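You operate a simulated robot arm through the tools that you are given. There is no shell and no other tool. Be economical: measure what you need, move in short steps, check, and stop when the job is done.

You run a simulated two-armed robot. Do the job below in one go: nothing can be reset, and whatever is moved stays where it is left.

JOB
Carry the board with teal handles with both arms and set it on the low board of the ware rack. Then take the purple die and put it on the drip tray. Then put the long paddle on the notepad. Then fetch the teal brush and stand it on top of the white round block. Then take the round brush and leave it on top of the white beaker. Then push the jig-side flap shut. Keep to this order. Set down upright: teal brush.
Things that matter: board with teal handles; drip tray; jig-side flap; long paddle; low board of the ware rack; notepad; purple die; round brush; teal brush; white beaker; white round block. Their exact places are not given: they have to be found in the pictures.

The check looks at the end state, three seconds after you hand in, the way a careful person would. Anything else that was tipped, shoved, dropped, spilled or broken makes it a failure.

ROBOT AND FRAMES
Two 7-joint arms with two-finger parallel grippers on one trunk, on a base that drives. Base frame: it is fixed to the floor where the robot stands at the start and does not move with it; the origin is under the middle of the robot, x ahead of it, y to its left, z up. Readings come in m, degrees, newtons and seconds.
The left shoulder is at the start at [0.06, 0.189, 1.228], the right one opposite. Places, roughly: board with teal handles (46x20x9 cm) [0.5, -0.2, 0.9]; drip tray (34x19x11 cm) [-2.7, 3.5, 0.8]; jig-side flap [-0.4, -4.5, 1]; long paddle (4x4x21 cm) [-2.7, 4, 0.9]; low board of the ware rack [0.5, 0, 0.4]; notepad (15x20x2 cm) [-2.8, -0.7, 0.8]; purple die [-1.75, 6, 0.75]; round brush (5x4x15 cm) [-5.3, 3.5, 0.9]; teal brush (4x4x11 cm) [-2.1, 2.3, 0.8]; white beaker (7x7x11 cm) [-5.2, 5.7, 0.8]; white round block (6x6x12 cm) [-2, 2.4, 0.8]. Payload 3.43 kg a hand.
Tool frame (each hand has its own): the origin (TCP) lies between the finger pads and is the grasp point; the fingertips stand 0.03 m ahead of it; z points along the fingers, y is the line along which they close. Largest opening 0.094 m; finger width 0.028, thickness 0.01; the body of the gripper, 0.05 by 0.096 m, starts 0.055 m behind the TCP.
Orientation is that of the tool frame in the base frame, as a unit quaternion [w, x, y, z]. With the fingers straight down and closing along the base's y, the tool's x points along the base's -x, its y along +y and its z along -z.

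CONTROLS
- The arms move only by the tool jog_arm. It takes "left_targets", "right_targets" or both (then of equal length, played together; a hand with none holds still); each is one flat list of numbers, 7 for each row, row after row: the shift along the tool's x, y, z in units of 40 mm (1.0 is 40 mm), then the turn, a rotation vector about the tool's x, y, z in units of 6 degrees (1.0 is 6 degrees), then the gripper command, from -1 (shut) to 1 (fully open), values between in proportion. In form: [x, y, z, wx, wy, wz, jaw, x, y, z, wx, wy, wz, jaw, ...]. A call has 1 to 12 rows; each row shifts and turns the commanded pose from where the row before left it, along the tool's axes as they then stand. A call with a number of a shift or a turn outside -1 to 1 is refused whole. Each row takes 0.2 s and may step no farther than 0.05 m and 8.6 degrees from the row before; otherwise, or with a gripper value out of range, the whole call is refused. Where a pose cannot be reached the arm comes as near as it can. A force on the tool above 40 N (or 10 N above the force at the start of the call, whichever is more), or a blocked arm, ends the call early, and 0.2 s more pass. The fingers move at their own pace (about 0.153 m/s each) and stop on an object; they squeeze with about 31 N. The grip force told is the motor's: it shows also when the fingers shut on nothing. Time passes only in rows, and 0.2 s behind the last, so rows that do not move let the fingers close. It gives the time, the measured TCP pose, the force on the tool (base axes), the opening and the grip force at its end, in the units of the frame above (readings bear some noise), with the torque about the TCP (base axes, N m) and any sound that the robot's microphone picked up.
- Cameras (640 x 400 px; columns grow to the right, rows downward): "scene" is now at [-0.0032, -0.0184, 1.7565]; the picture's right is [-0.31, -0.95, 0.00], its down [-0.87, 0.29, -0.41] and it looks along [0.39, -0.13, -0.91] (base axes); focal length 256 px, centre (320, 200). "left" rides on the left gripper at [0.076, -0.014, -0.103] in its tool frame; the picture's right is [0.18, 0.98, 0.00], its down [-0.75, 0.14, -0.64] and it looks along [-0.63, 0.12, 0.77] (tool axes); focal length 243 px, centre (320, 200). "right" rides on the right gripper at [0.076, 0.014, -0.102] in its tool frame; the picture's right is [-0.18, 0.98, 0.00], its down [-0.75, -0.14, -0.64] and it looks along [-0.63, -0.12, 0.77] (tool axes); focal length 243 px, centre (320, 200).
- get_image(camera): a new picture of that camera. It takes no simulated time.
- raise_lower(by): slides the trunk up (or, below 0, down) by that many m; the arms and the scene camera ride with it, the base frame stays. It gives what a move gives, with no picture.
- base_move(legs): drives the robot by 1 to 6 legs, each [ahead, left, turn to the left] in m, m and degrees, along the robot's own axes; the way and the turn of a leg run together, so that a leg with both is an arc; at most 1.5 m and 180 degrees a leg. The arms and the cameras ride along, it lands a little off, and it stops where it bumps. It gives what a move gives.
- turn_head(pan, tilt): turns the head with the scene camera to pan (to the left, within 86 degrees either way) and tilt (down, from -29 to 69), counted from straight ahead of the robot. It gives what a move gives.
- point_at(camera, pixels): there is no depth. For up to 12 entries [column, row, z] of the newest picture of that camera ("zoom" is the newest enlarged one), the place [x, y] in the base frame at which the ray of that pixel passes the height z, good to about 0.003 m. It takes no simulated time.
- enlarge(camera, box): a new picture of the part [left, top, right, bottom] of that camera's present view, enlarged. It takes no simulated time.
- finish_job(): hands the job in; it is judged then, once.

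Go step by step. Measure first, check grasps and placings, and put right what went wrong. The budget is 110 turns and 92 pictures, counting those below and the enlarged ones. Unless the task says otherwise, let go and move clear before handing in, and close with one line.

The tools are called as a command line: name --argument value ..., lists and objects as JSON in quotes. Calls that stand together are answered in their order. jog_arm: Moves the arms, as the interface text tells. Its arguments: {"type":"object","properties":{"left_targets":{"type":"array"},"right_targets":{"type":"array"}},"required":[]} The other tools are called the same way: raise_lower (by) slides the trunk up or down; base_move (legs) drives the base; turn_head (pan, tilt) turns the head that bears the scene camera; get_image (camera) takes a picture; point_at (camera, pixels) gives the place at which the rays of pixels pass given heights; enlarge (camera, box) takes an enlarged picture of a part of a camera's view; finish_job () hands the job in.

At the start:

```text
time: 0.0
left_tcp_pos: [0.3374, 0.0919, 1.1974]
left_tool_rot: [0.001, 0.0, 1.0, 0.0]
left_ft_force: [-0.2, -0.2, -0.1]
left_moment: [0.01, 0.0, -0.02]
left_opening: 0.0942
left_gripper_force: 0.0
right_tcp_pos: [0.3456, -0.2268, 1.1648]
right_tool_rot: [0.001, 0.0, 1.0, 0.0]
right_ft_force: [-0.1, -0.8, 0.5]
right_moment: [-0.01, -0.01, -0.02]
right_opening: 0.0938
right_gripper_force: 0.1
trunk travel left (down, up): [-0.9, 0.09]
robot x, y, heading: [-0.0002, 0.002, -0.0]
head pan, tilt: [-18.3, 66.0]
```

scene: 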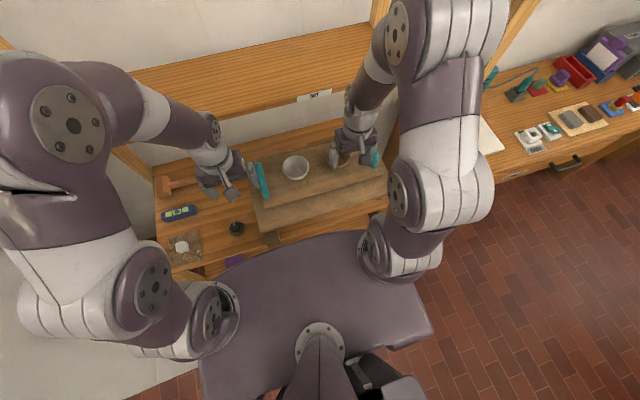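
right: 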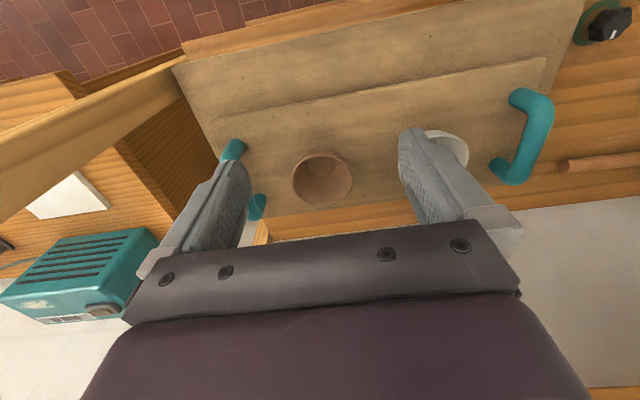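
left: 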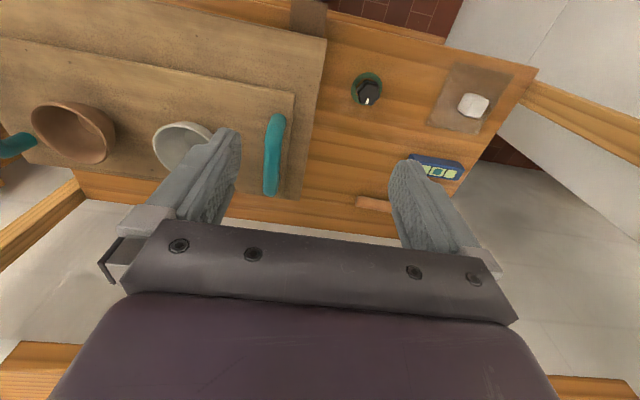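

The first pictures show the board with two bowls on it and teal handles near the hands. I first look from straight ahead at a lower tilt, to see the rack and the board.

turn_head --pan 0 --tilt 50

get_image --camera "scene"

```text
time: 0.8
left_tcp_pos: [0.336, 0.0925, 1.196]
left_tool_rot: [0.001, 0.0, 1.0, 0.0]
left_ft_force: [-0.1, -0.1, -0.5]
left_moment: [0.0, -0.03, 0.02]
left_opening: 0.0941
left_gripper_force: 0.1
right_tcp_pos: [0.3452, -0.226, 1.1638]
right_tool_rot: [0.0, 0.0, 1.0, 0.0]
right_ft_force: [0.0, 0.3, -0.2]
right_moment: [-0.01, 0.01, 0.02]
right_opening: 0.0943
right_gripper_force: 0.1
trunk travel left (down, up): [-0.9, 0.09]
robot x, y, heading: [-0.002, 0.0012, 0.0]
head pan, tilt: [0.0, 50.0]
```

```text
88 pictures are left
```

scene: 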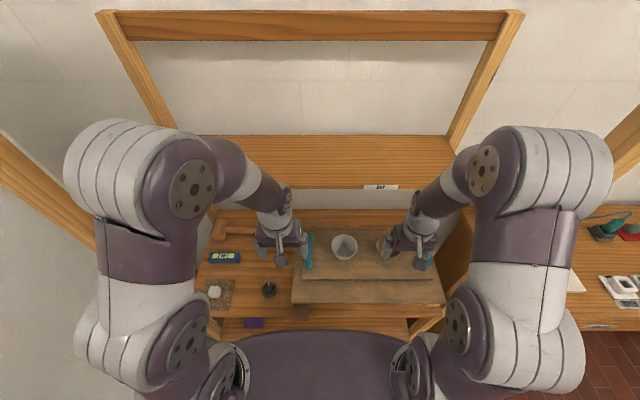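

The low rack board shows only as a strip at row 325 below the work board. I'll back off and view the rack from farther and lower.

base_move --legs '[[-0.8, 0, 0]]'

raise_lower --by -0.5

turn_head --pan 0 --tilt 25

get_image --camera "scene"

```text
time: 4.6
left_tcp_pos: [-0.3795, 0.0906, 1.1995]
left_tool_rot: [0.003, -0.004, 1.0, 0.0]
left_ft_force: [0.1, -0.2, 0.7]
left_moment: [0.0, -0.03, 0.01]
left_opening: 0.0941
left_gripper_force: 0.1
right_tcp_pos: [-0.3686, -0.2291, 1.1665]
right_tool_rot: [0.003, -0.005, 1.0, -0.001]
right_ft_force: [-0.2, 0.7, -0.6]
right_moment: [-0.01, -0.06, 0.0]
right_opening: 0.094
right_gripper_force: 0.0
trunk travel left (down, up): [-0.9, 0.09]
robot x, y, heading: [-0.7109, -0.0051, 0.5]
head pan, tilt: [0.0, 50.0]
stopped in leg 1: the robot was blocked; the commanded pose is now the measured one
```

```text
refused: -0.5 is not a number from -0.4 to 0.4
```

```text
time: 5.5
left_tcp_pos: [-0.3748, 0.0906, 1.1964]
left_tool_rot: [0.0, -0.006, 1.0, 0.0]
left_ft_force: [0.6, 0.4, -0.2]
left_moment: [0.02, 0.02, 0.02]
left_opening: 0.094
left_gripper_force: 0.1
right_tcp_pos: [-0.3634, -0.2285, 1.165]
right_tool_rot: [0.001, -0.005, 1.0, 0.0]
right_ft_force: [-0.2, -0.2, -0.9]
right_moment: [-0.01, 0.0, -0.02]
right_opening: 0.0939
right_gripper_force: 0.1
trunk travel left (down, up): [-0.9, 0.09]
robot x, y, heading: [-0.7113, -0.0048, 0.4]
head pan, tilt: [0.0, 25.0]
```

```text
87 pictures are left
```

scene: 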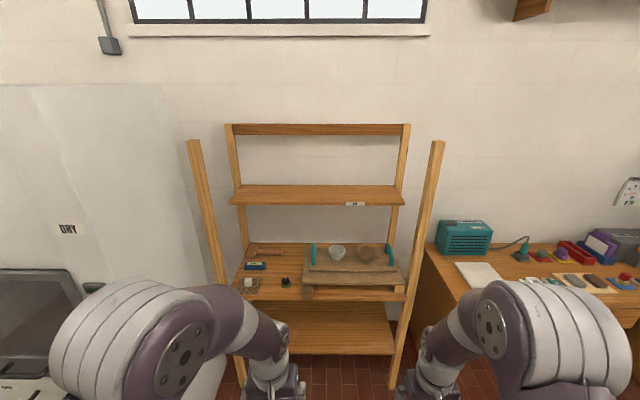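

Backing up bumped something behind at x≈-0.71, so I'll stay clear of that. The low board is visible (rows 300–355); I'll lower the trunk for a better look at it.

base_move --legs '[[0.06, 0, 0]]'

raise_lower --by -0.4

get_image --camera "scene"

```text
time: 6.4
left_tcp_pos: [-0.3254, 0.0917, 1.1991]
left_tool_rot: [0.003, -0.005, 1.0, 0.0]
left_ft_force: [-1.1, -0.1, -0.1]
left_moment: [0.01, -0.06, 0.01]
left_opening: 0.0939
left_gripper_force: 0.0
right_tcp_pos: [-0.3138, -0.2269, 1.1674]
right_tool_rot: [0.003, -0.005, 1.0, 0.0]
right_ft_force: [0.1, -0.1, -0.3]
right_moment: [0.01, -0.07, -0.03]
right_opening: 0.094
right_gripper_force: 0.0
trunk travel left (down, up): [-0.9, 0.09]
robot x, y, heading: [-0.6517, -0.002, 0.4]
head pan, tilt: [0.0, 25.0]
```

```text
time: 10.2
left_tcp_pos: [-0.3187, 0.0914, 0.7972]
left_tool_rot: [0.001, -0.005, 1.0, 0.0]
left_ft_force: [-0.1, 0.8, -0.6]
left_moment: [-0.01, -0.02, 0.01]
left_opening: 0.0941
left_gripper_force: 0.1
right_tcp_pos: [-0.3067, -0.2285, 0.765]
right_tool_rot: [0.001, -0.006, 1.0, 0.0]
right_ft_force: [0.2, 0.3, 0.2]
right_moment: [0.01, 0.01, -0.04]
right_opening: 0.0939
right_gripper_force: 0.1
trunk travel left (down, up): [-0.5, 0.49]
robot x, y, heading: [-0.6532, -0.0059, 0.7]
head pan, tilt: [0.0, 25.0]
```

```text
86 pictures are left
```

scene: 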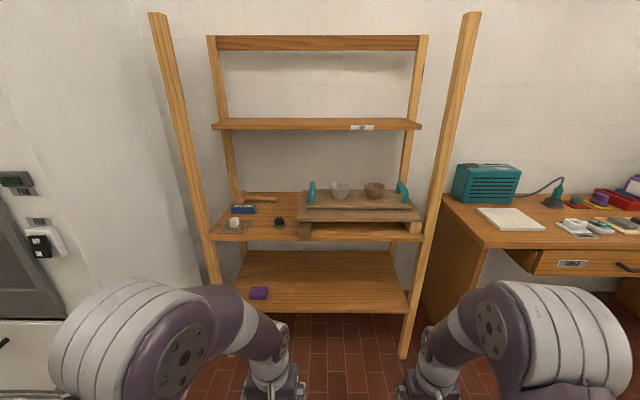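

Now the whole rack shows: board with two bowls at (358,195), low board at rows 255–310 with a purple thing at (258,293). I enlarge to measure.

enlarge --camera "scene" --box '[200, 160, 440, 320]'

point_at --camera "scene" --pixels '[[236, 311, 0.4], [409, 311, 0.4], [246, 252, 0.4], [392, 252, 0.4], [212, 240, 0.76], [424, 240, 0.76], [244, 192, 0.76], [312, 184, 0.9], [402, 184, 0.9], [249, 299, 0.4], [267, 299, 0.4], [212, 128, 1.2]]'

```text
2.50 times, centred on (320, 240) of scene
```

zoom: 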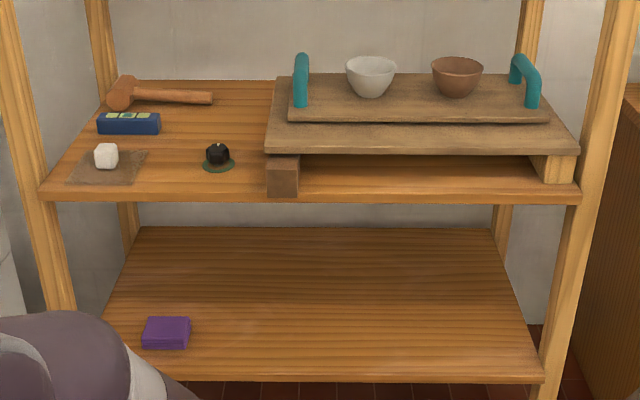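

```text
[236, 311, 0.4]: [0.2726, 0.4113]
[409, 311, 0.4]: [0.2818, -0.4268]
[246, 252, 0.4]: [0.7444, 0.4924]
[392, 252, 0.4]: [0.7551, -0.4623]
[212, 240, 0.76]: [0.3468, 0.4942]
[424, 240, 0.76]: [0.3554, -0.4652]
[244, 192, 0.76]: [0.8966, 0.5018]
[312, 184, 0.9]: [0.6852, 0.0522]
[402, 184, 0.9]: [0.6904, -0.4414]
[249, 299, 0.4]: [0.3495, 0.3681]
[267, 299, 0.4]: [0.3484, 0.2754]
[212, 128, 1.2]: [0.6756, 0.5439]
```

The low board seems to be near z≈0.36–0.4. I'll lower the trunk further for a second view, to triangulate heights.

raise_lower --by -0.3

enlarge --camera "scene" --box '[180, 80, 460, 255]'

get_image --camera "scene"

```text
time: 13.2
left_tcp_pos: [-0.3182, 0.091, 0.4976]
left_tool_rot: [0.001, -0.006, 1.0, 0.0]
left_ft_force: [0.5, 0.0, -0.1]
left_moment: [-0.01, -0.01, 0.01]
left_opening: 0.094
left_gripper_force: 0.0
right_tcp_pos: [-0.3076, -0.2271, 0.4652]
right_tool_rot: [0.001, -0.006, 1.0, 0.0]
right_ft_force: [-0.9, -1.1, -0.1]
right_moment: [0.01, 0.03, 0.01]
right_opening: 0.0941
right_gripper_force: 0.0
trunk travel left (down, up): [-0.2, 0.79]
robot x, y, heading: [-0.6546, -0.0046, 0.5]
head pan, tilt: [0.0, 25.0]
```

```text
2.29 times, centred on (320, 168) of scene
```

zoom: 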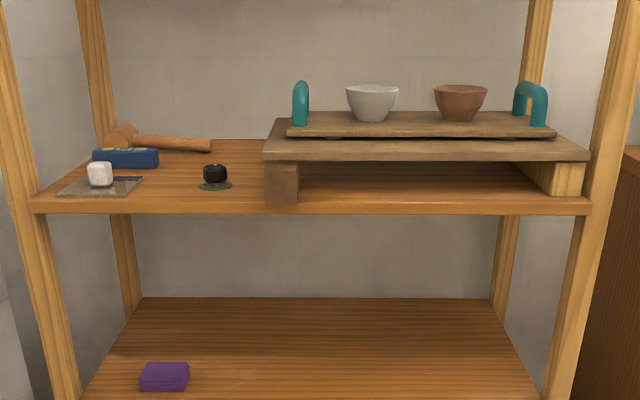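

```text
83 pictures are left
```

scene: 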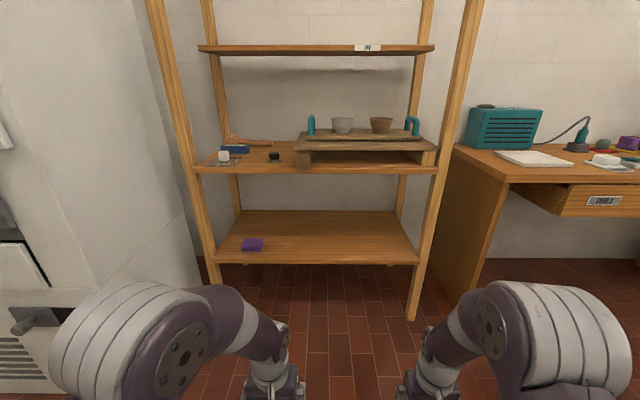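

Triangulation gives low board top z≈0.345, mid board top ≈0.75 with front at x≈0.27, tray bottom ≈0.835. I check a few points: posts, tray corners, handles.

point_at --camera "scene" --pixels '[[436, 168, 0.75], [196, 170, 0.75], [306, 141, 0.837], [422, 140, 0.837], [311, 117, 0.92], [311, 134, 0.85], [410, 118, 0.92], [416, 134, 0.85], [218, 261, 0.345], [416, 261, 0.345], [245, 250, 0.345], [262, 250, 0.345]]'

enlarge --camera "scene" --box '[290, 100, 450, 200]'

```text
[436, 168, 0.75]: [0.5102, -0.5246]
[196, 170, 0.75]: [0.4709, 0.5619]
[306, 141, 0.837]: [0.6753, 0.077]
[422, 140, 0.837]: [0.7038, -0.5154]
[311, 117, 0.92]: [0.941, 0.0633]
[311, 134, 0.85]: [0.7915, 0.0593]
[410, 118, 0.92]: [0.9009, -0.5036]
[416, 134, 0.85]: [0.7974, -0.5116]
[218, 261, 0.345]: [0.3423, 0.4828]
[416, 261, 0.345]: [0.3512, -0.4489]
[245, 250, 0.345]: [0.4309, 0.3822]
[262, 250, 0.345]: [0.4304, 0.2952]
```

```text
4.00 times, centred on (370, 150) of scene
```

zoom: 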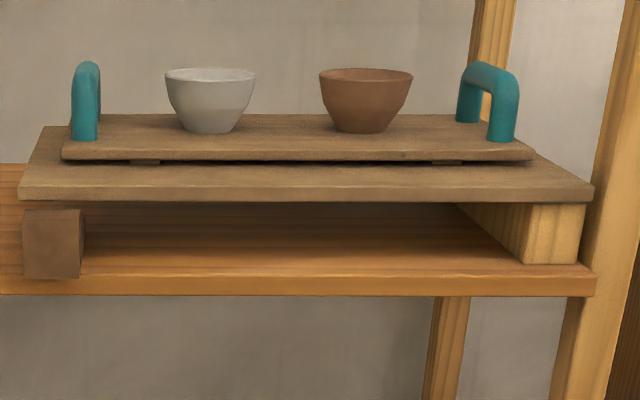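

The point_at check implies the camera sits at z≈1.118, so the low board is at ≈0.405, mid board ≈0.81 and tray bottom ≈0.90, with handle bars running along x. I raise the trunk and pitch the hands 36° forward (right also leaning inboard 18° to clear the post) while still outside.

raise_lower --by 0.4

raise_lower --by 0.3

jog_arm --left_targets '[0, 0.2, 0, 0, 0, 0, 1, 0, 0.2, 0, 0, 0, 0, 1, 0, 0.2, 0, 0, 0, 0, 1, 0, 0.2, 0, 0, -1, 0, 1, 0, 0.2, 0, 0, -1, 0, 1, 0, 0.2, 0, 0, -1, 0, 1, 0, 0.2, 0, 0, -1, 0, 1, 0, 0.2, 0, 0, -1, 0, 1, 0, 0.2, 0, 0, -1, 0, 1]' --right_targets '[0, -0.2, 0, 1, 0, 0, 1, 0, -0.2, 0, 1, 0, 0, 1, 0, -0.2, 0, 1, 0, 0, 1, 0, -0.1, 0, 0, -1, 0, 1, 0, -0.1, 0, 0, -1, 0, 1, 0, -0.1, 0, 0, -1, 0, 1, 0, -0.1, 0, 0, -1, 0, 1, 0, 0, 0, 0, -1, 0, 1, 0, 0, 0, 0, -1, 0, 1]'

turn_head --pan 0 --tilt 45

base_move --legs '[[0.45, -0.115, -0.5]]'

get_image --camera "scene"

get_image --camera "right"

get_image --camera "left"

```text
time: 17.1
left_tcp_pos: [-0.3199, 0.0915, 0.8972]
left_tool_rot: [0.001, -0.006, 1.0, 0.0]
left_ft_force: [-0.1, -1.2, 0.5]
left_moment: [0.0, -0.02, 0.02]
left_opening: 0.0938
left_gripper_force: 0.0
right_tcp_pos: [-0.3084, -0.2277, 0.8649]
right_tool_rot: [0.0, -0.006, 1.0, 0.0]
right_ft_force: [-0.2, 0.2, 0.0]
right_moment: [0.0, 0.0, -0.01]
right_opening: 0.0941
right_gripper_force: 0.0
trunk travel left (down, up): [-0.6, 0.39]
robot x, y, heading: [-0.655, -0.0045, 0.5]
head pan, tilt: [0.0, 25.0]
```

```text
time: 20.1
left_tcp_pos: [-0.3196, 0.0909, 1.197]
left_tool_rot: [0.002, -0.005, 1.0, 0.0]
left_ft_force: [-0.7, 0.2, 0.6]
left_moment: [0.03, 0.0, -0.01]
left_opening: 0.0941
left_gripper_force: 0.2
right_tcp_pos: [-0.3071, -0.2273, 1.1654]
right_tool_rot: [0.001, -0.005, 1.0, 0.0]
right_ft_force: [-0.1, -0.3, 0.3]
right_moment: [0.02, -0.01, -0.04]
right_opening: 0.0941
right_gripper_force: 0.1
trunk travel left (down, up): [-0.9, 0.09]
robot x, y, heading: [-0.6539, -0.0041, 0.5]
head pan, tilt: [0.0, 25.0]
```

```text
time: 22.1
left_tcp_pos: [-0.3211, 0.1632, 1.198]
left_tool_rot: [0.232, -0.011, 0.972, 0.031]
left_ft_force: [0.5, 0.4, -0.1]
left_moment: [0.01, 0.01, 0.0]
left_opening: 0.0942
left_gripper_force: 0.1
left hand out of reach, approached as far as the arm can: row 8, 9
right_tcp_pos: [-0.3078, -0.2675, 1.1721]
right_tool_rot: [0.307, -0.053, 0.939, -0.147]
right_ft_force: [0.3, 0.5, 0.2]
right_moment: [-0.03, -0.02, 0.01]
right_opening: 0.0942
right_gripper_force: 0.0
trunk travel left (down, up): [-0.9, 0.09]
robot x, y, heading: [-0.6536, -0.0035, 0.7]
head pan, tilt: [0.0, 25.0]
```

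```text
time: 22.9
left_tcp_pos: [-0.3204, 0.1633, 1.1973]
left_tool_rot: [0.23, -0.01, 0.973, 0.029]
left_ft_force: [-0.7, 0.1, -0.8]
left_moment: [-0.01, -0.02, -0.01]
left_opening: 0.094
left_gripper_force: 0.1
right_tcp_pos: [-0.3062, -0.267, 1.1724]
right_tool_rot: [0.306, -0.053, 0.939, -0.147]
right_ft_force: [0.1, 0.2, -0.2]
right_moment: [0.03, 0.03, 0.01]
right_opening: 0.0937
right_gripper_force: 0.0
trunk travel left (down, up): [-0.9, 0.09]
robot x, y, heading: [-0.6556, -0.006, 0.7]
head pan, tilt: [0.0, 45.0]
```

```text
time: 25.7
left_tcp_pos: [0.1434, 0.0389, 1.197]
left_tool_rot: [0.232, 0.004, 0.972, 0.026]
left_ft_force: [-0.6, -0.3, 0.3]
left_moment: [0.0, 0.0, 0.0]
left_opening: 0.0941
left_gripper_force: 0.1
right_tcp_pos: [0.1442, -0.3916, 1.1727]
right_tool_rot: [0.305, -0.039, 0.939, -0.152]
right_ft_force: [0.0, -0.3, 0.0]
right_moment: [0.01, -0.02, 0.0]
right_opening: 0.0941
right_gripper_force: 0.1
trunk travel left (down, up): [-0.9, 0.09]
robot x, y, heading: [-0.1929, -0.1234, -1.1]
head pan, tilt: [0.0, 45.0]
```

```text
81 pictures are left
```

scene: 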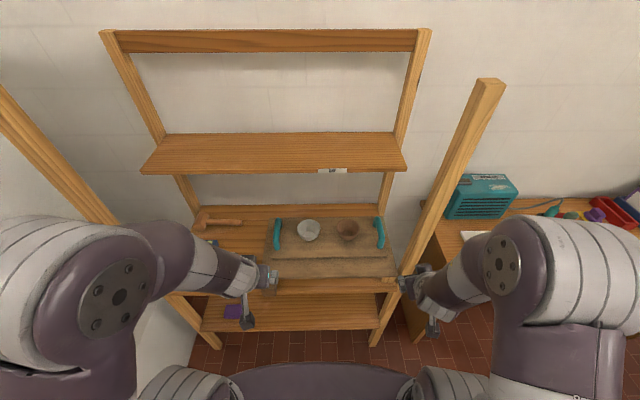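

```text
80 pictures are left
```

right: 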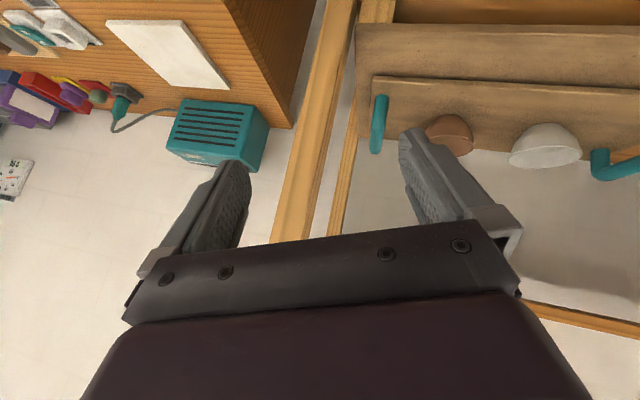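

```text
79 pictures are left
```

left: 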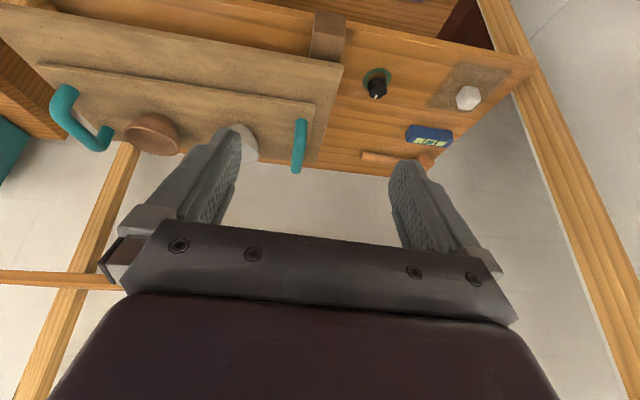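

Left pitch only reached 27°, and the right hand is laterally close to the right post (post foot near (375,345)). I measure post, handles and tray in this view.

point_at --camera "scene" --pixels '[[370, 345, 0.0], [382, 346, 0.0], [395, 282, 0.8], [277, 219, 0.985], [277, 250, 0.91], [377, 218, 0.985], [383, 247, 0.92], [272, 258, 0.91], [394, 258, 0.91], [201, 330, 0.405], [375, 329, 0.405], [232, 314, 0.405]]'

enlarge --camera "scene" --box '[170, 190, 450, 365]'

```text
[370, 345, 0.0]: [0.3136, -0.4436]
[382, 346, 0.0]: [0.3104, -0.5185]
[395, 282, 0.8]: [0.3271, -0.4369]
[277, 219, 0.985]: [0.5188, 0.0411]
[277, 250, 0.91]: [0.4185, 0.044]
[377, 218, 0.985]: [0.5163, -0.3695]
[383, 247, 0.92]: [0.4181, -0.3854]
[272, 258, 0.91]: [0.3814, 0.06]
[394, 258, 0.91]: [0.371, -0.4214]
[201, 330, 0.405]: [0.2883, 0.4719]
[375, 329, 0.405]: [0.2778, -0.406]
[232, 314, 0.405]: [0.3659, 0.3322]
```

```text
2.29 times, centred on (310, 278) of scene
```

zoom: 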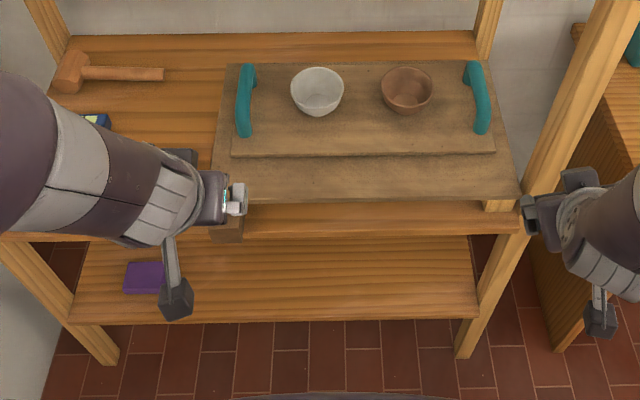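

Handles run x≈0.42–0.52 at y≈0.043 (left) and y≈-0.372 (right); post inner face y≈-0.437. I lower the hands about 0.1 m and reach 0.1 m forward while still outside the rack, fingers half open.

jog_arm --left_targets '[0.47, 0, 0.65, 0, 0, 0, 0.3, 0.47, 0, 0.65, 0, 0, 0, 0.3, 0.47, 0, 0.65, 0, 0, 0, 0.3, 0.47, 0, 0.65, 0, 0, 0, 0.3, -0.67, 0, 0.49, 0, 0, 0, 0.3, -0.67, 0, 0.49, 0, 0, 0, 0.3, -0.67, 0, 0.49, 0, 0, 0, 0.3]' --right_targets '[0.36, 0.2, 0.5, 0, 0, 0, 0.3, 0.36, 0.2, 0.5, 0, 0, 0, 0.3, 0.36, 0.2, 0.5, 0, 0, 0, 0.3, 0.36, 0.2, 0.5, 0, 0, 0, 0.3, -0.67, 0, 0.49, 0, 0, 0, 0.3, -0.67, 0, 0.49, 0, 0, 0, 0.3, -0.67, 0, 0.49, 0, 0, 0, 0.3]'

```text
time: 27.3
left_tcp_pos: [0.2241, 0.0489, 1.0564]
left_tool_rot: [0.231, 0.004, 0.973, 0.026]
left_ft_force: [0.5, 0.9, -0.2]
left_moment: [-0.05, 0.04, 0.01]
left_opening: 0.0611
left_gripper_force: 0.0
right_tcp_pos: [0.2496, -0.3943, 1.0699]
right_tool_rot: [0.304, -0.04, 0.94, -0.151]
right_ft_force: [0.0, -0.5, 0.6]
right_moment: [0.01, 0.01, -0.03]
right_opening: 0.061
right_gripper_force: 0.1
trunk travel left (down, up): [-0.9, 0.09]
robot x, y, heading: [-0.1927, -0.1198, -1.0]
head pan, tilt: [0.0, 45.0]
```

Hands are at z≈1.06, x≈0.22–0.25. I complete the left pitch, then drive in 0.17 m with a 0.035 m left bias to clear the post, and look.

jog_arm --left_targets '[0, 0, 0, 0, -1, 0, 0.3, 0, 0, 0, 0, -0.6, 0, 0.3]'

base_move --legs '[[0, 0.035, 1.0], [0.17, 0, 0]]'

get_image --camera "right"

get_image --camera "left"

get_image --camera "scene"

```text
time: 27.9
left_tcp_pos: [0.2226, 0.0483, 1.0554]
left_tool_rot: [0.312, 0.005, 0.95, 0.027]
left_ft_force: [0.1, -0.4, -0.2]
left_moment: [-0.01, -0.02, -0.01]
left_opening: 0.061
left_gripper_force: 0.1
right_tcp_pos: [0.2489, -0.3944, 1.0694]
right_tool_rot: [0.304, -0.04, 0.94, -0.151]
right_ft_force: [0.8, 0.9, 0.6]
right_moment: [0.0, -0.02, -0.02]
right_opening: 0.0609
right_gripper_force: 0.0
trunk travel left (down, up): [-0.9, 0.09]
robot x, y, heading: [-0.1938, -0.1228, -1.1]
head pan, tilt: [0.0, 45.0]
```

```text
time: 29.9
left_tcp_pos: [0.3872, 0.0891, 1.0562]
left_tool_rot: [0.313, -0.003, 0.949, 0.03]
left_ft_force: [-0.2, -0.5, 0.1]
left_moment: [0.01, 0.0, -0.02]
left_opening: 0.0612
left_gripper_force: 0.0
right_tcp_pos: [0.4195, -0.3521, 1.0697]
right_tool_rot: [0.307, -0.048, 0.939, -0.147]
right_ft_force: [0.4, -0.4, 1.1]
right_moment: [0.0, 0.01, 0.01]
right_opening: 0.0612
right_gripper_force: 0.1
trunk travel left (down, up): [-0.9, 0.09]
robot x, y, heading: [-0.0226, -0.0826, 0.0]
head pan, tilt: [0.0, 45.0]
```

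```text
77 pictures are left
```

right: 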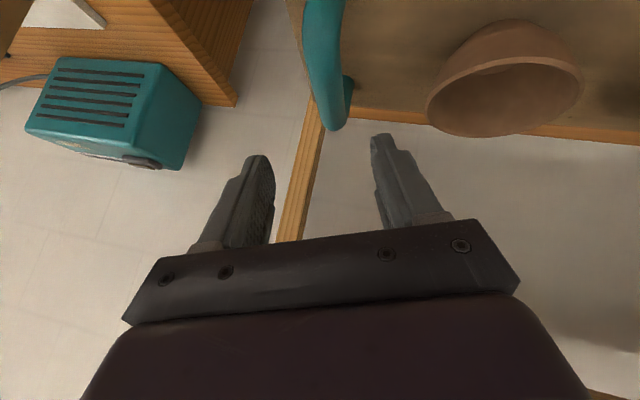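

```text
76 pictures are left
```

left: 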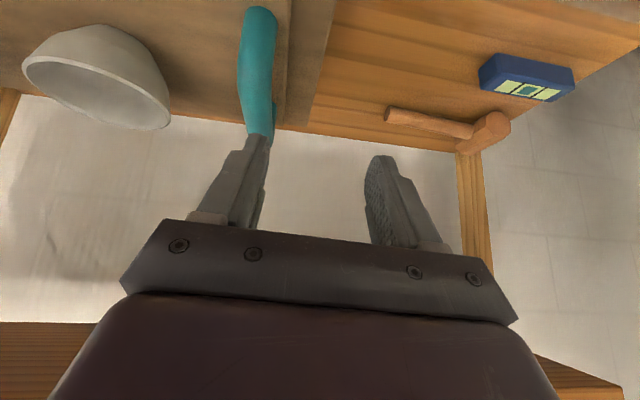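

```text
75 pictures are left
```

scene: 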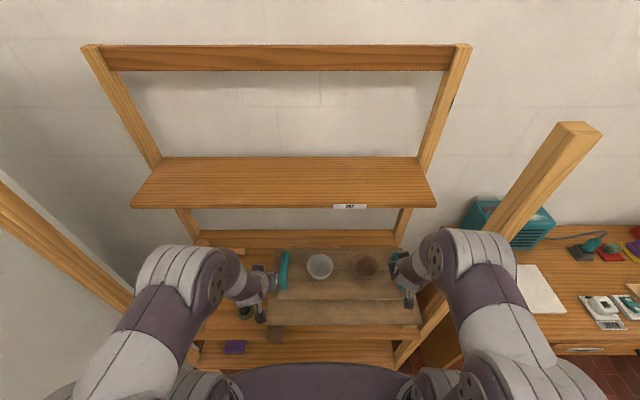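

Both hands are inside and clear. I measure the handle bars from the hand cameras.

point_at --camera "left" --pixels '[[258, 20, 0.985], [258, 20, 0.96], [258, 70, 0.985], [258, 70, 0.96], [260, 125, 0.985], [260, 125, 0.96]]'

point_at --camera "right" --pixels '[[322, 20, 0.985], [322, 20, 0.96], [325, 70, 0.985], [325, 70, 0.96], [333, 120, 0.985], [333, 120, 0.96]]'

enlarge --camera "scene" --box '[240, 220, 440, 345]'

```text
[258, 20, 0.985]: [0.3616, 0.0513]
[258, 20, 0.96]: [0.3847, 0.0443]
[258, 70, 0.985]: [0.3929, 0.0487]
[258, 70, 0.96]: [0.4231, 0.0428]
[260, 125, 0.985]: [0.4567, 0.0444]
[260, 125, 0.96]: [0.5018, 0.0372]
```

```text
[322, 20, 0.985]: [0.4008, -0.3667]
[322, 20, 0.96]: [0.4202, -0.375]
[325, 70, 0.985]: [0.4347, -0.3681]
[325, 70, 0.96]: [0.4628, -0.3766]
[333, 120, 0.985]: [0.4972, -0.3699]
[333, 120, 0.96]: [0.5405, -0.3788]
```

```text
3.20 times, centred on (340, 282) of scene
```

zoom: 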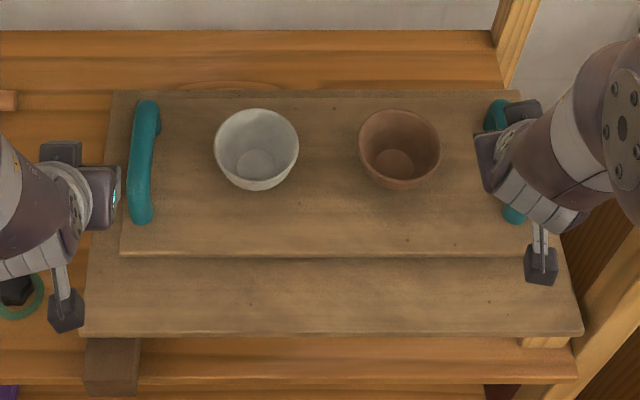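

The two views need a matching height; I query the same bar ends in the scene view at several heights.

point_at --camera "scene" --pixels '[[286, 251, 0.985], [286, 251, 0.96], [286, 251, 0.92], [284, 288, 0.985], [284, 288, 0.96], [284, 288, 0.92]]'

point_at --camera "left" --pixels '[[261, 132, 0.96], [261, 132, 0.92], [260, 10, 0.96], [260, 10, 0.92], [258, 6, 0.94], [240, 60, 0.95]]'

enlarge --camera "left" --box '[200, 0, 320, 150]'

```text
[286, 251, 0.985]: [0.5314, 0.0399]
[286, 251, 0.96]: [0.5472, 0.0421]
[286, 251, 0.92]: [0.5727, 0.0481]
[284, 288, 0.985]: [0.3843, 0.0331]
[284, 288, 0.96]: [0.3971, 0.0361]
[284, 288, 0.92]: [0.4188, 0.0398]
```

```text
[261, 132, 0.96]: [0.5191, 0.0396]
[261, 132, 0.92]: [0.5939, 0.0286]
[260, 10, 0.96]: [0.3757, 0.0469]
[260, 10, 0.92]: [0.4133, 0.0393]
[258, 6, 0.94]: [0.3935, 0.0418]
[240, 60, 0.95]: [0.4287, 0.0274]
```

```text
2.67 times, centred on (260, 75) of left
```

zoom: 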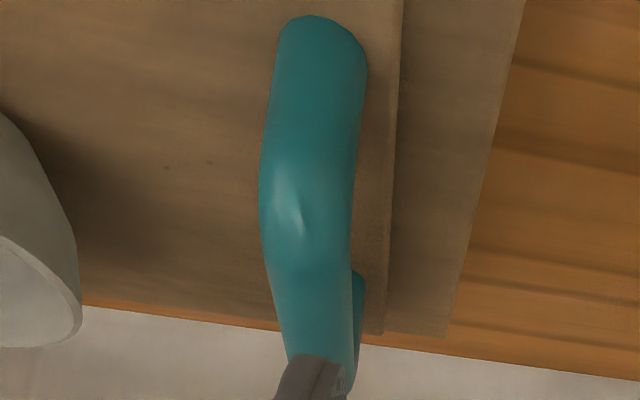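

Matching heights gives tray top ≈0.905 and bar centre ≈0.95, with bar x≈0.427–0.555. I move the hands over the bars and approach along the tool axis, stopping about 3 cm short.

jog_arm --left_targets '[-0.225, -0.7, 0, 0, 0, 0, 0.3, -0.225, -0.7, 0, 0, 0, 0, 0.3, 0, 0, 0.86, 0, 0, 0, 0.3, 0, 0, 0.86, 0, 0, 0, 0.3, 0, 0, 0.86, 0, 0, 0, 0.3]' --right_targets '[0.215, 0.16, 0, 0, 0, 0, 0.3, 0.215, 0.16, 0, 0, 0, 0, 0.3, 0, 0, 0.84, 0, 0, 0, 0.3, 0, 0, 0.84, 0, 0, 0, 0.3, 0, 0, 0.84, 0, 0, 0, 0.3]'

get_image --camera "right"

get_image --camera "left"

```text
time: 31.1
left_tcp_pos: [0.4668, 0.0389, 0.9765]
left_tool_rot: [0.312, -0.002, 0.95, 0.03]
left_ft_force: [0.0, 0.9, -0.2]
left_moment: [0.0, 0.02, 0.0]
left_opening: 0.0611
left_gripper_force: 0.0
right_tcp_pos: [0.4677, -0.3707, 0.9782]
right_tool_rot: [0.306, -0.047, 0.939, -0.149]
right_ft_force: [0.3, -0.8, 0.2]
right_moment: [-0.04, 0.02, 0.0]
right_opening: 0.0611
right_gripper_force: 0.1
trunk travel left (down, up): [-0.9, 0.09]
robot x, y, heading: [-0.0247, -0.0851, -0.1]
head pan, tilt: [0.0, 45.0]
```

```text
72 pictures are left
```

right: 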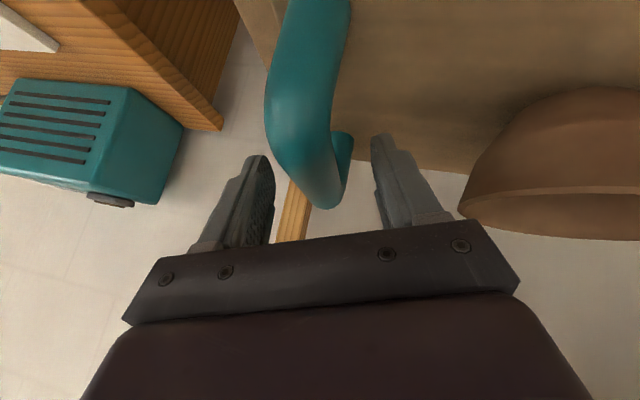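

```text
71 pictures are left
```

left: 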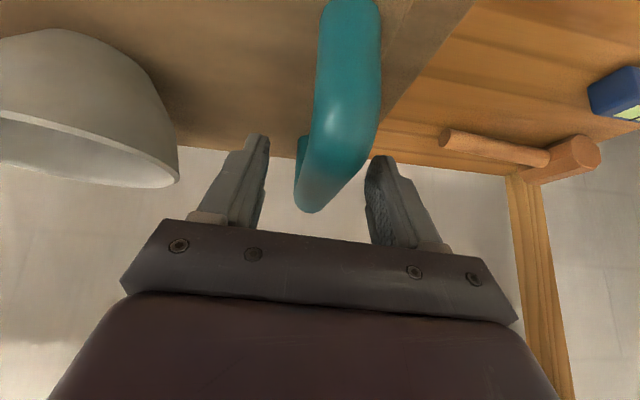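

Both bars lie between the fingers. I advance the last 3 cm and close both grippers.

jog_arm --left_targets '[0, 0, 0.8, 0, 0, 0, 0.3, 0, 0, 0, 0, 0, 0, -1, 0, 0, 0, 0, 0, 0, -1, 0, 0, 0, 0, 0, 0, -1]' --right_targets '[0, 0, 0.82, 0, 0, 0, 0.3, 0, 0, 0, 0, 0, 0, -1, 0, 0, 0, 0, 0, 0, -1, 0, 0, 0, 0, 0, 0, -1]'

get_image --camera "scene"

```text
time: 31.9
left_tcp_pos: [0.4846, 0.0427, 0.9517]
left_tool_rot: [0.313, -0.002, 0.949, 0.03]
left_ft_force: [0.0, 3.9, 4.4]
left_moment: [0.01, 0.69, -0.9]
left_opening: 0.0306
left_gripper_force: 31.2
right_tcp_pos: [0.4915, -0.3778, 0.9579]
right_tool_rot: [0.31, -0.046, 0.937, -0.151]
right_ft_force: [1.2, -5.6, 2.3]
right_moment: [-0.02, 0.9, 0.71]
right_opening: 0.0303
right_gripper_force: 31.0
trunk travel left (down, up): [-0.9, 0.09]
robot x, y, heading: [-0.0234, -0.0837, 0.1]
head pan, tilt: [0.0, 45.0]
stopped in row 4 (right hand): the force on the tool passed its limit (the readings are from after the stop); the commanded pose is now the measured one
```

```text
70 pictures are left
```

scene: 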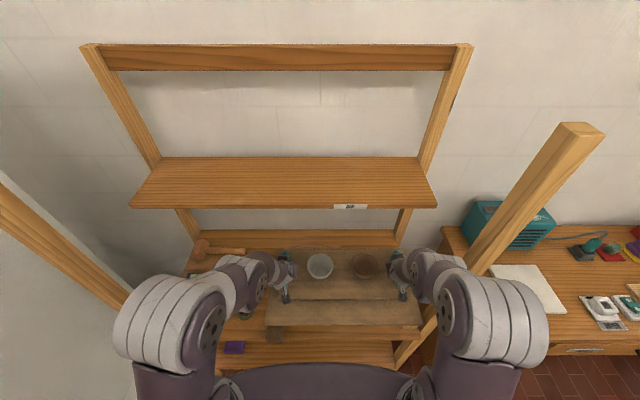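

Both grips hold (opening 0.03, 31 N). I lift 6 cm with the trunk and check that the tray and bowls ride along level.

raise_lower --by 0.06

get_image --camera "scene"

```text
time: 32.9
left_tcp_pos: [0.4846, 0.0414, 1.0137]
left_tool_rot: [0.315, -0.005, 0.949, 0.031]
left_ft_force: [-2.2, -0.5, 11.0]
left_moment: [-0.02, 0.02, 0.1]
left_opening: 0.0
left_gripper_force: 30.7
right_tcp_pos: [0.4894, -0.3789, 1.0195]
right_tool_rot: [0.31, -0.046, 0.937, -0.151]
right_ft_force: [0.8, 0.0, 0.2]
right_moment: [-0.01, -0.01, -0.03]
right_opening: 0.0
right_gripper_force: 31.1
trunk travel left (down, up): [-0.96, 0.03]
robot x, y, heading: [-0.0203, -0.0887, -0.2]
head pan, tilt: [0.0, 45.0]
```

```text
69 pictures are left
```

scene: 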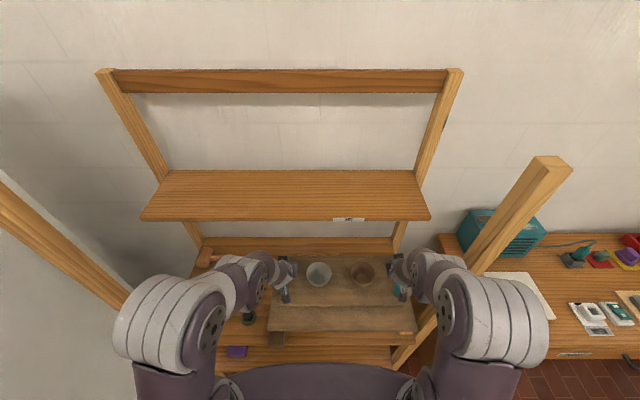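

Both grips slipped off (opening 0.0); the bars must be lower than I assumed. I look at the tray with the hand cameras and a zoom.

get_image --camera "right"

get_image --camera "left"

enlarge --camera "scene" --box '[240, 225, 440, 350]'

```text
68 pictures are left
```

right: 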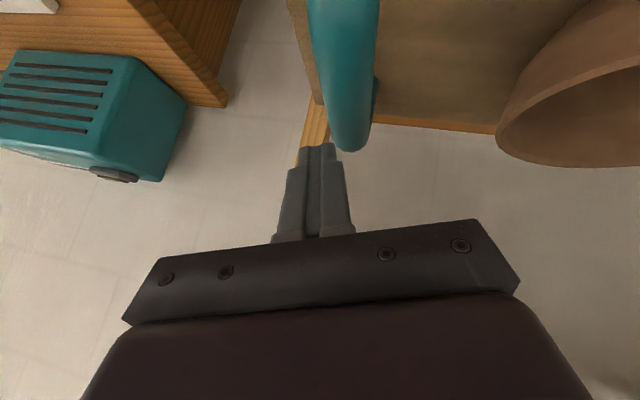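

```text
67 pictures are left
```

left: 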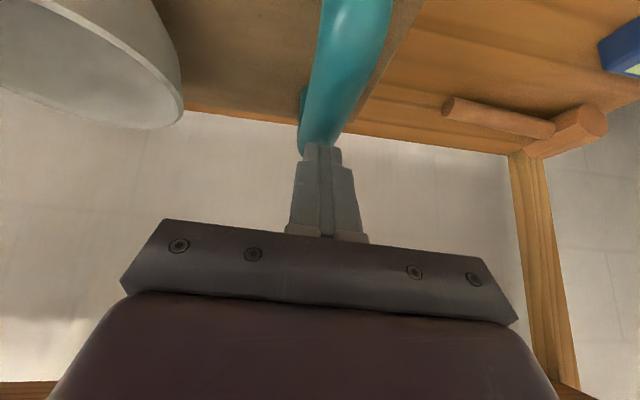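

```text
3.20 times, centred on (340, 288) of scene
```

zoom: 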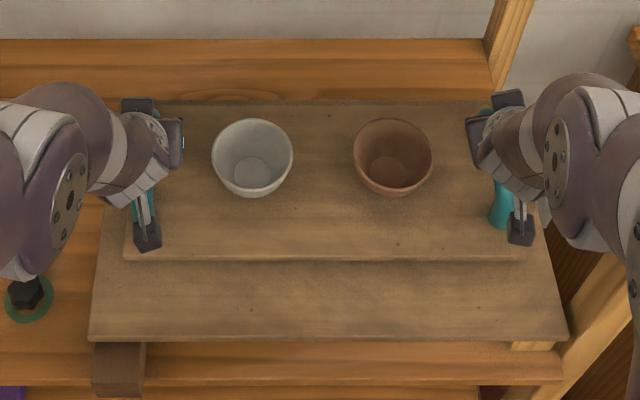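

The tray and bowls are undisturbed. Triangulating the right bar gives its top at ≈0.978, so the grip height was fair and it seems to have slipped under load. I regrip at the same pose and lift 1 cm to read the load.

jog_arm --left_targets '[0, 0, 0, 0, 0, 0, 0.7, 0, 0, 0, 0, 0, 0, 0.7]' --right_targets '[0, 0, 0, 0, 0, 0, 0.7, 0, 0, 0, 0, 0, 0, 0.7]'

raise_lower --by -0.06

jog_arm --left_targets '[0, 0, 0, 0, 0, 0, -1, 0, 0, 0, 0, 0, 0, -1, 0, 0, 0, 0, 0, 0, -1, 0, 0, 0, 0, 0, 0, -1]' --right_targets '[0, 0, 0, 0, 0, 0, -1, 0, 0, 0, 0, 0, 0, -1, 0, 0, 0, 0, 0, 0, -1, 0, 0, 0, 0, 0, 0, -1]'

raise_lower --by 0.01

```text
time: 33.5
left_tcp_pos: [0.4833, 0.0434, 1.0116]
left_tool_rot: [0.313, -0.003, 0.949, 0.031]
left_ft_force: [-0.3, 0.4, 0.3]
left_moment: [-0.01, -0.01, 0.0]
left_opening: 0.0798
left_gripper_force: 0.1
right_tcp_pos: [0.4895, -0.3783, 1.0182]
right_tool_rot: [0.311, -0.046, 0.937, -0.151]
right_ft_force: [-0.4, -0.3, 0.7]
right_moment: [-0.01, -0.01, -0.03]
right_opening: 0.0799
right_gripper_force: 0.1
trunk travel left (down, up): [-0.96, 0.03]
robot x, y, heading: [-0.0189, -0.084, -0.1]
head pan, tilt: [0.0, 45.0]
```

```text
time: 34.5
left_tcp_pos: [0.4837, 0.0442, 0.9524]
left_tool_rot: [0.313, -0.004, 0.949, 0.03]
left_ft_force: [-0.2, -0.6, 0.2]
left_moment: [0.01, -0.01, 0.03]
left_opening: 0.0799
left_gripper_force: 0.1
right_tcp_pos: [0.4913, -0.3767, 0.9614]
right_tool_rot: [0.313, -0.045, 0.936, -0.153]
right_ft_force: [1.7, 1.3, 18.6]
right_moment: [0.74, -0.25, -0.04]
right_opening: 0.0775
right_gripper_force: 0.0
trunk travel left (down, up): [-0.9, 0.09]
robot x, y, heading: [-0.0224, -0.0865, -0.1]
head pan, tilt: [0.0, 45.0]
```

```text
time: 35.5
left_tcp_pos: [0.4835, 0.0434, 0.9504]
left_tool_rot: [0.312, -0.004, 0.949, 0.031]
left_ft_force: [-4.7, 11.7, 4.9]
left_moment: [-0.16, 0.15, -1.12]
left_opening: 0.0309
left_gripper_force: 30.9
right_tcp_pos: [0.4899, -0.3776, 0.9591]
right_tool_rot: [0.309, -0.046, 0.938, -0.151]
right_ft_force: [0.9, -9.2, 0.0]
right_moment: [0.07, -0.05, 0.06]
right_opening: 0.0302
right_gripper_force: 31.3
trunk travel left (down, up): [-0.9, 0.09]
robot x, y, heading: [-0.0285, -0.0837, 0.3]
head pan, tilt: [0.0, 45.0]
```

```text
time: 36.1
left_tcp_pos: [0.4839, 0.0431, 0.9607]
left_tool_rot: [0.311, -0.003, 0.95, 0.031]
left_ft_force: [-2.2, 13.8, -5.4]
left_moment: [-0.35, -0.3, -0.96]
left_opening: 0.0312
left_gripper_force: 30.9
right_tcp_pos: [0.4898, -0.378, 0.9678]
right_tool_rot: [0.309, -0.046, 0.938, -0.151]
right_ft_force: [2.4, -14.2, -5.0]
right_moment: [0.12, 0.25, 0.14]
right_opening: 0.03
right_gripper_force: 31.0
trunk travel left (down, up): [-0.91, 0.08]
robot x, y, heading: [-0.0226, -0.0829, -0.2]
head pan, tilt: [0.0, 45.0]
```

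Holding after 1 cm: about -5 N down on each hand, but ~14 N sideways squeeze, the hands being slightly too close together. I relax outward by 4 mm each, then lift another 1.5 cm.

jog_arm --left_targets '[0, 0.1, 0, 0, 0, 0, -1, 0, 0, 0, 0, 0, 0, -1]' --right_targets '[0, -0.1, 0, 0, 0, 0, -1, 0, 0, 0, 0, 0, 0, -1]'

raise_lower --by 0.015

get_image --camera "left"

get_image --camera "right"

```text
time: 36.6
left_tcp_pos: [0.4827, 0.0426, 0.9599]
left_tool_rot: [0.309, 0.001, 0.951, 0.028]
left_ft_force: [-2.6, -2.4, -4.7]
left_moment: [-0.05, -0.3, -0.74]
left_opening: 0.0301
left_gripper_force: 30.5
right_tcp_pos: [0.4903, -0.3759, 0.9678]
right_tool_rot: [0.306, -0.05, 0.939, -0.148]
right_ft_force: [2.3, 2.1, -6.0]
right_moment: [-0.01, 0.26, -0.33]
right_opening: 0.0302
right_gripper_force: 30.6
trunk travel left (down, up): [-0.91, 0.08]
robot x, y, heading: [-0.0228, -0.0871, -0.0]
head pan, tilt: [0.0, 45.0]
stopped in row 2 (left hand): the force on the tool passed its limit (the readings are from after the stop); the commanded pose is now the measured one
```

```text
time: 37.2
left_tcp_pos: [0.4835, 0.0423, 0.9762]
left_tool_rot: [0.31, 0.002, 0.95, 0.027]
left_ft_force: [-4.5, -5.6, -5.6]
left_moment: [0.19, 0.27, -0.9]
left_opening: 0.0306
left_gripper_force: 31.1
right_tcp_pos: [0.4907, -0.3772, 0.9838]
right_tool_rot: [0.307, -0.05, 0.939, -0.15]
right_ft_force: [3.3, 4.9, -5.2]
right_moment: [-0.06, -0.34, -0.52]
right_opening: 0.0301
right_gripper_force: 30.8
trunk travel left (down, up): [-0.925, 0.065]
robot x, y, heading: [-0.0262, -0.0888, -0.2]
head pan, tilt: [0.0, 45.0]
```

```text
65 pictures are left
```

left: 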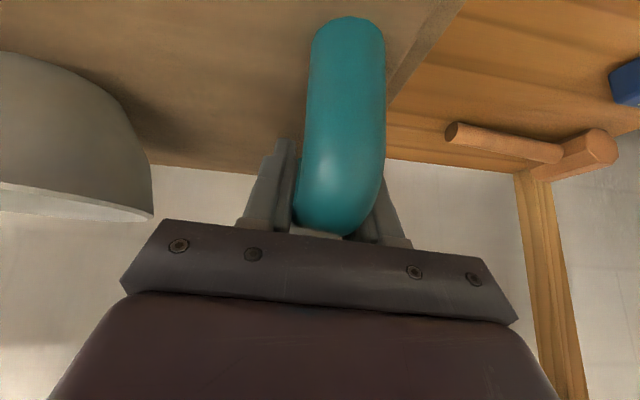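

```text
64 pictures are left
```

right: 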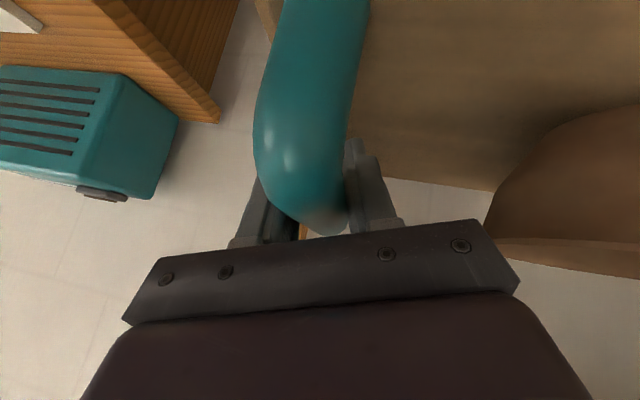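

The tray is now held with ~5 N per hand and no slip. I lift 3 cm more and check before backing out.

raise_lower --by 0.03

get_image --camera "scene"

```text
time: 38.0
left_tcp_pos: [0.484, 0.0433, 1.0063]
left_tool_rot: [0.31, 0.0, 0.95, 0.028]
left_ft_force: [-3.3, -7.3, -6.0]
left_moment: [0.23, 0.32, -0.89]
left_opening: 0.0306
left_gripper_force: 31.2
right_tcp_pos: [0.4912, -0.3778, 1.0136]
right_tool_rot: [0.307, -0.05, 0.939, -0.148]
right_ft_force: [3.1, 7.0, -5.3]
right_moment: [-0.08, -0.34, -0.69]
right_opening: 0.0302
right_gripper_force: 31.3
trunk travel left (down, up): [-0.955, 0.035]
robot x, y, heading: [-0.0208, -0.0895, 0.1]
head pan, tilt: [0.0, 45.0]
```

```text
63 pictures are left
```

scene: 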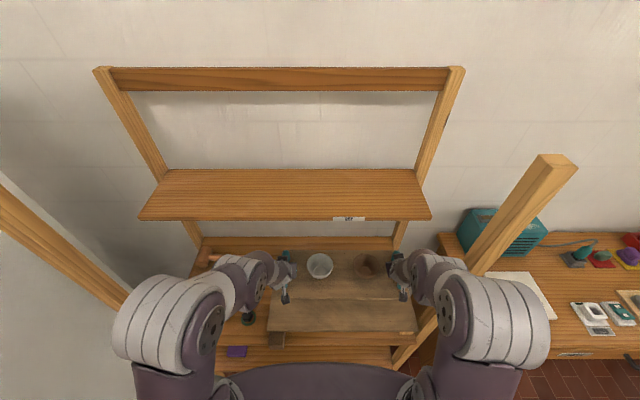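

Still held level. I shift left 5 cm inside, back out 0.38 m, and then lower the trunk.

base_move --legs '[[0, 0.05, 0], [-0.19, 0.02, 0], [-0.19, 0.02, 0]]'

get_image --camera "scene"

```text
time: 41.2
left_tcp_pos: [0.1066, 0.1303, 1.0052]
left_tool_rot: [0.31, 0.003, 0.95, 0.027]
left_ft_force: [-2.9, -12.5, -5.4]
left_moment: [0.22, 0.01, -0.74]
left_opening: 0.0304
left_gripper_force: 30.5
right_tcp_pos: [0.1116, -0.2886, 1.0109]
right_tool_rot: [0.306, -0.047, 0.939, -0.149]
right_ft_force: [3.8, 11.2, -6.2]
right_moment: [-0.18, -0.1, -0.66]
right_opening: 0.0301
right_gripper_force: 31.0
trunk travel left (down, up): [-0.955, 0.035]
robot x, y, heading: [-0.4023, 0.008, -0.5]
head pan, tilt: [0.0, 45.0]
```

```text
62 pictures are left
```

scene: 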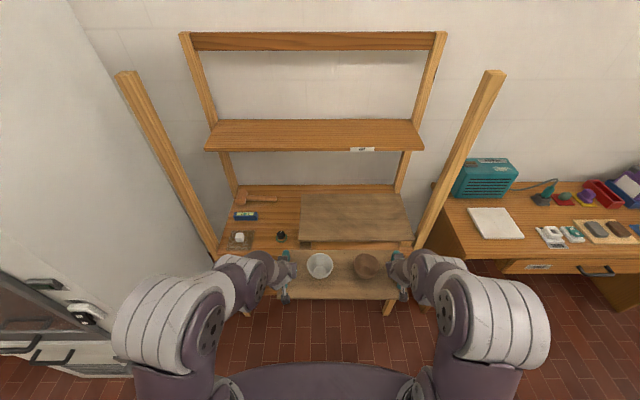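

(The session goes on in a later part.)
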